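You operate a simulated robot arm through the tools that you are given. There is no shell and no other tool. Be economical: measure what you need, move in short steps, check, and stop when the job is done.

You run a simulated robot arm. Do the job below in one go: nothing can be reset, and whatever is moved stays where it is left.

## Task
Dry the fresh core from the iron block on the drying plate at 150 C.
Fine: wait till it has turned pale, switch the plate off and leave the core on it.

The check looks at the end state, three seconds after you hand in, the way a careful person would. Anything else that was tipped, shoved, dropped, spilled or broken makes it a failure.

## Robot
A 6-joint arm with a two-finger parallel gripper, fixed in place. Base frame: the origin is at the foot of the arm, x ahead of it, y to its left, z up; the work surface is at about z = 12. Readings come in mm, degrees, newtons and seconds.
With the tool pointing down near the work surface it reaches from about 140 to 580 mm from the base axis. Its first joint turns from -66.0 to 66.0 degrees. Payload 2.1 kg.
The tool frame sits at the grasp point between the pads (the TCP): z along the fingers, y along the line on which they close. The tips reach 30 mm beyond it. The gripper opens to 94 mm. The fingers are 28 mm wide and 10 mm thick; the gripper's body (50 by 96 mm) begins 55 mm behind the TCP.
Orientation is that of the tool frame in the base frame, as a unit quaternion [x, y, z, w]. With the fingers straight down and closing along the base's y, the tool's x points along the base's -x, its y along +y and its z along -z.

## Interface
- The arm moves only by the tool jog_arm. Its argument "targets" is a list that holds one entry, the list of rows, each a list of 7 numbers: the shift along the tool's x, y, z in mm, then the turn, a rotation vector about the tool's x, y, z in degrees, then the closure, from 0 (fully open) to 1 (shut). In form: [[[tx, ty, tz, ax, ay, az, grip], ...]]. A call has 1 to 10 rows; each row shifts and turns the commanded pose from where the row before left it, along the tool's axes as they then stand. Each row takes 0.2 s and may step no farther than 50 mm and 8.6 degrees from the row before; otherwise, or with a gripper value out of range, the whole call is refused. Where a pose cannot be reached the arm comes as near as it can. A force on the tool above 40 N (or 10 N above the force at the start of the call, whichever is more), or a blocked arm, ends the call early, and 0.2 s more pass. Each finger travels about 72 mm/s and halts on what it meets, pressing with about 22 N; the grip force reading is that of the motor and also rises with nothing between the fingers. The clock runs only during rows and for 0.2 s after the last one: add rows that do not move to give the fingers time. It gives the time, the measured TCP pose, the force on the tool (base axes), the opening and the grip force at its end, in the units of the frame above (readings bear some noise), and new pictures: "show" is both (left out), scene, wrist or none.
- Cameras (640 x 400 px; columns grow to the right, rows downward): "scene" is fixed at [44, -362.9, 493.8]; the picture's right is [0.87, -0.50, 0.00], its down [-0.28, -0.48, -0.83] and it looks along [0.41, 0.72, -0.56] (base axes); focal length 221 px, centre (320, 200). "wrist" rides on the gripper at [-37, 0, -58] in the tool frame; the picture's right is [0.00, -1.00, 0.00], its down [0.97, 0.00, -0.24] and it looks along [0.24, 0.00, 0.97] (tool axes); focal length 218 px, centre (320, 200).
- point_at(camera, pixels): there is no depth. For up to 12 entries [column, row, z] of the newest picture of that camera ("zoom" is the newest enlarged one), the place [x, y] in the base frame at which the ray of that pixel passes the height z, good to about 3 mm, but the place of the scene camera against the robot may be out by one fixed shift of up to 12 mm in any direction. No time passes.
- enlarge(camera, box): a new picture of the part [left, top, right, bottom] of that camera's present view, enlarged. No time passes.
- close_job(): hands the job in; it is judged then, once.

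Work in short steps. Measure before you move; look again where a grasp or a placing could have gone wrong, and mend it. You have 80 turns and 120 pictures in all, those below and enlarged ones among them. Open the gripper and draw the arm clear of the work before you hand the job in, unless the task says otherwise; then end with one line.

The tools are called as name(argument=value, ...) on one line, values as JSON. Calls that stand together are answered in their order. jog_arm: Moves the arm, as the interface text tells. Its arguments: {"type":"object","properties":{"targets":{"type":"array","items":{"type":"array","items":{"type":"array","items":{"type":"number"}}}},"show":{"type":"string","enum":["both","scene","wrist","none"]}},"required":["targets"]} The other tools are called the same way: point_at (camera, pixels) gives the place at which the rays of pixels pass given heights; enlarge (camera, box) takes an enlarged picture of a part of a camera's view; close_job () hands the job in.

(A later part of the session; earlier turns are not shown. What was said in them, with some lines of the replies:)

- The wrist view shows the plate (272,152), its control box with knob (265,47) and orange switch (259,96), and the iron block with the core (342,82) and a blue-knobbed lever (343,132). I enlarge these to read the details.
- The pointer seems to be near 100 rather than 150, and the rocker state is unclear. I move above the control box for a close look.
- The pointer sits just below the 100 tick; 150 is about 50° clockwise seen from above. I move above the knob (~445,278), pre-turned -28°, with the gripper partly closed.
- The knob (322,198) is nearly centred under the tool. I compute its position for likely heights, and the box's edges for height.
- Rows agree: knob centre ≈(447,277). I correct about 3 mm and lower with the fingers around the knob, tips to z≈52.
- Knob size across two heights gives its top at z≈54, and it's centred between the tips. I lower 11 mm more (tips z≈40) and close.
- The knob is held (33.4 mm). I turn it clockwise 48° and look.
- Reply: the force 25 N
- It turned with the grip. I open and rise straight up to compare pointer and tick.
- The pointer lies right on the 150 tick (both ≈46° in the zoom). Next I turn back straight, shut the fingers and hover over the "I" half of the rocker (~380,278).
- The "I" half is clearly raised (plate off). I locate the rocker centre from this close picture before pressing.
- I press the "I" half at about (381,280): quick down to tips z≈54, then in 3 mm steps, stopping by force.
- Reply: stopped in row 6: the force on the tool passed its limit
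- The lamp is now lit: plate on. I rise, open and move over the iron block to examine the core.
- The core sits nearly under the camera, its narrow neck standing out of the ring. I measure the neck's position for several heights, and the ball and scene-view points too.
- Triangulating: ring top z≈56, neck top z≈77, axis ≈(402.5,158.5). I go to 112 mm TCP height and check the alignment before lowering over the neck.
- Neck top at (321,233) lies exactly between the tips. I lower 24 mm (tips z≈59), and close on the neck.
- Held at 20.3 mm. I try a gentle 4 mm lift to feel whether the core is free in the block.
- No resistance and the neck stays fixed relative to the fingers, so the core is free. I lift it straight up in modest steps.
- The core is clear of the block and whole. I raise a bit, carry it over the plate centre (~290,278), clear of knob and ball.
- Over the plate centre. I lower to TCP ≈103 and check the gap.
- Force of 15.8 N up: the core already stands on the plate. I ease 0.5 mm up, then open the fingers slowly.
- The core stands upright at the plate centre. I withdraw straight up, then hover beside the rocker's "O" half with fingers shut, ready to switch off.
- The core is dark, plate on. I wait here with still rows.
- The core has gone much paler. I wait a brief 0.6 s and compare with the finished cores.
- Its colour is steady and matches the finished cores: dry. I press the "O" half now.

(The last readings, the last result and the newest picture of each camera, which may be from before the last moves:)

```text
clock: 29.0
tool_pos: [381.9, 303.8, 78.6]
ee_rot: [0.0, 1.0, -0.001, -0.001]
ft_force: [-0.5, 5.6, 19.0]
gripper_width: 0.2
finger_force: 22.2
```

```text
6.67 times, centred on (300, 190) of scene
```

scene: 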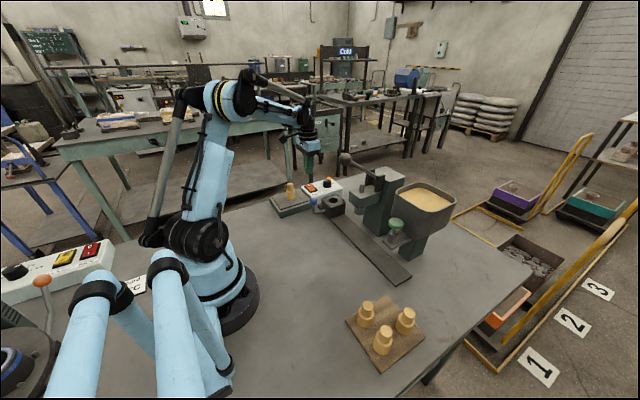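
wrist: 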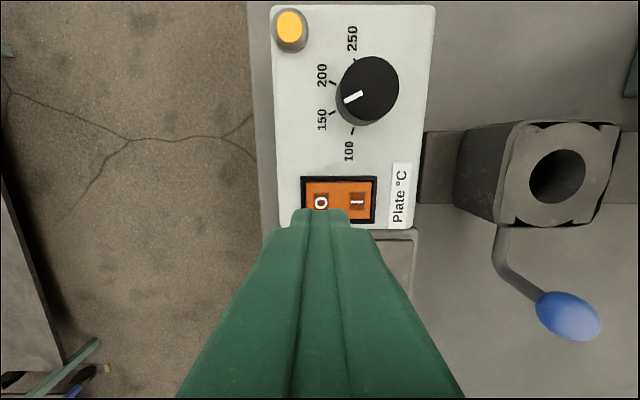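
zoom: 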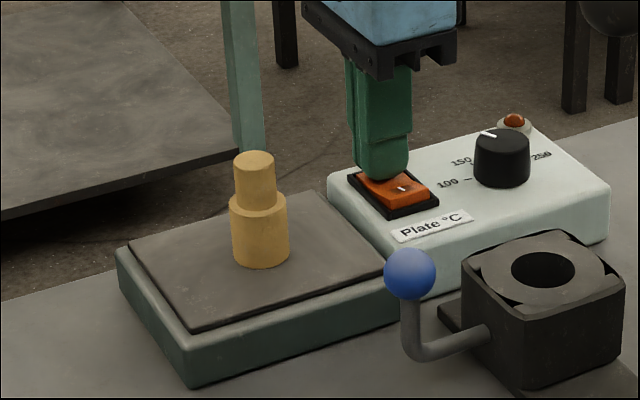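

The lamp is out. I rise clear and open the gripper, then check the result.

jog_arm(targets=[[[0, 0, -40, 0, 0, 0, 1], [0, 0, -45, 0, 0, 0, 1], [0, 0, -45, 0, 0, 0, 0.5], [0, 0, -40, 0, 0, 0, 0], [20, 0, 0, 0, 0, 0, 0], [20, 0, 0, 0, 0, 0, 0], [0, 0, 0, 0, 0, 0, 0]]], show="both")

enlarge(camera="scene", box=[255, 160, 345, 220])

```text
clock: 30.6
tool_pos: [342.5, 305.2, 247.9]
ee_rot: [0.0, 1.0, -0.002, 0.0]
ft_force: [-0.3, 0.0, 0.0]
gripper_width: 94.2
finger_force: 0.0
```

scene: 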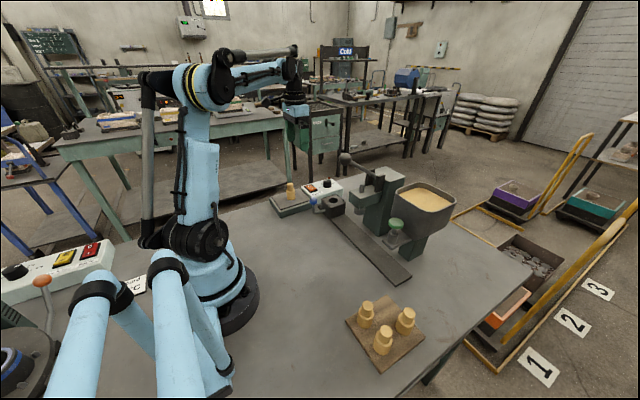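
wrist: 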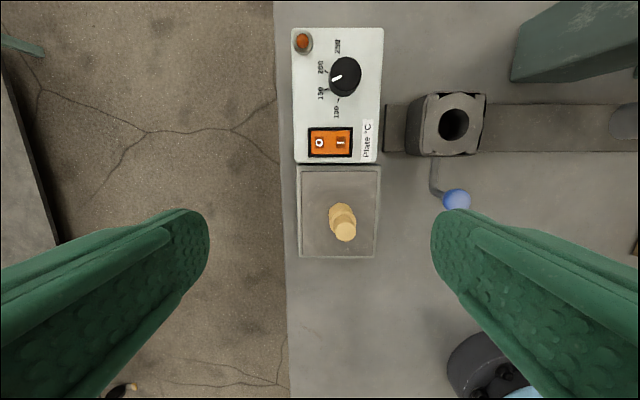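

```text
6.67 times, centred on (300, 190) of scene
```

zoom: 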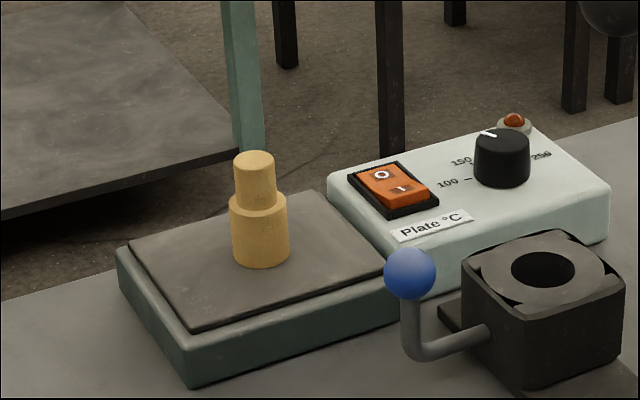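

The core is pale and upright at the plate centre, the lamp is off, the knob is on 150, and the gripper is open and clear. I hand in.

close_job()

```text
The job is handed in.
```

I dried the core on the plate at 150 °C until its colour matched the finished cores. The plate is now off, with the core standing upright on it and the arm clear.
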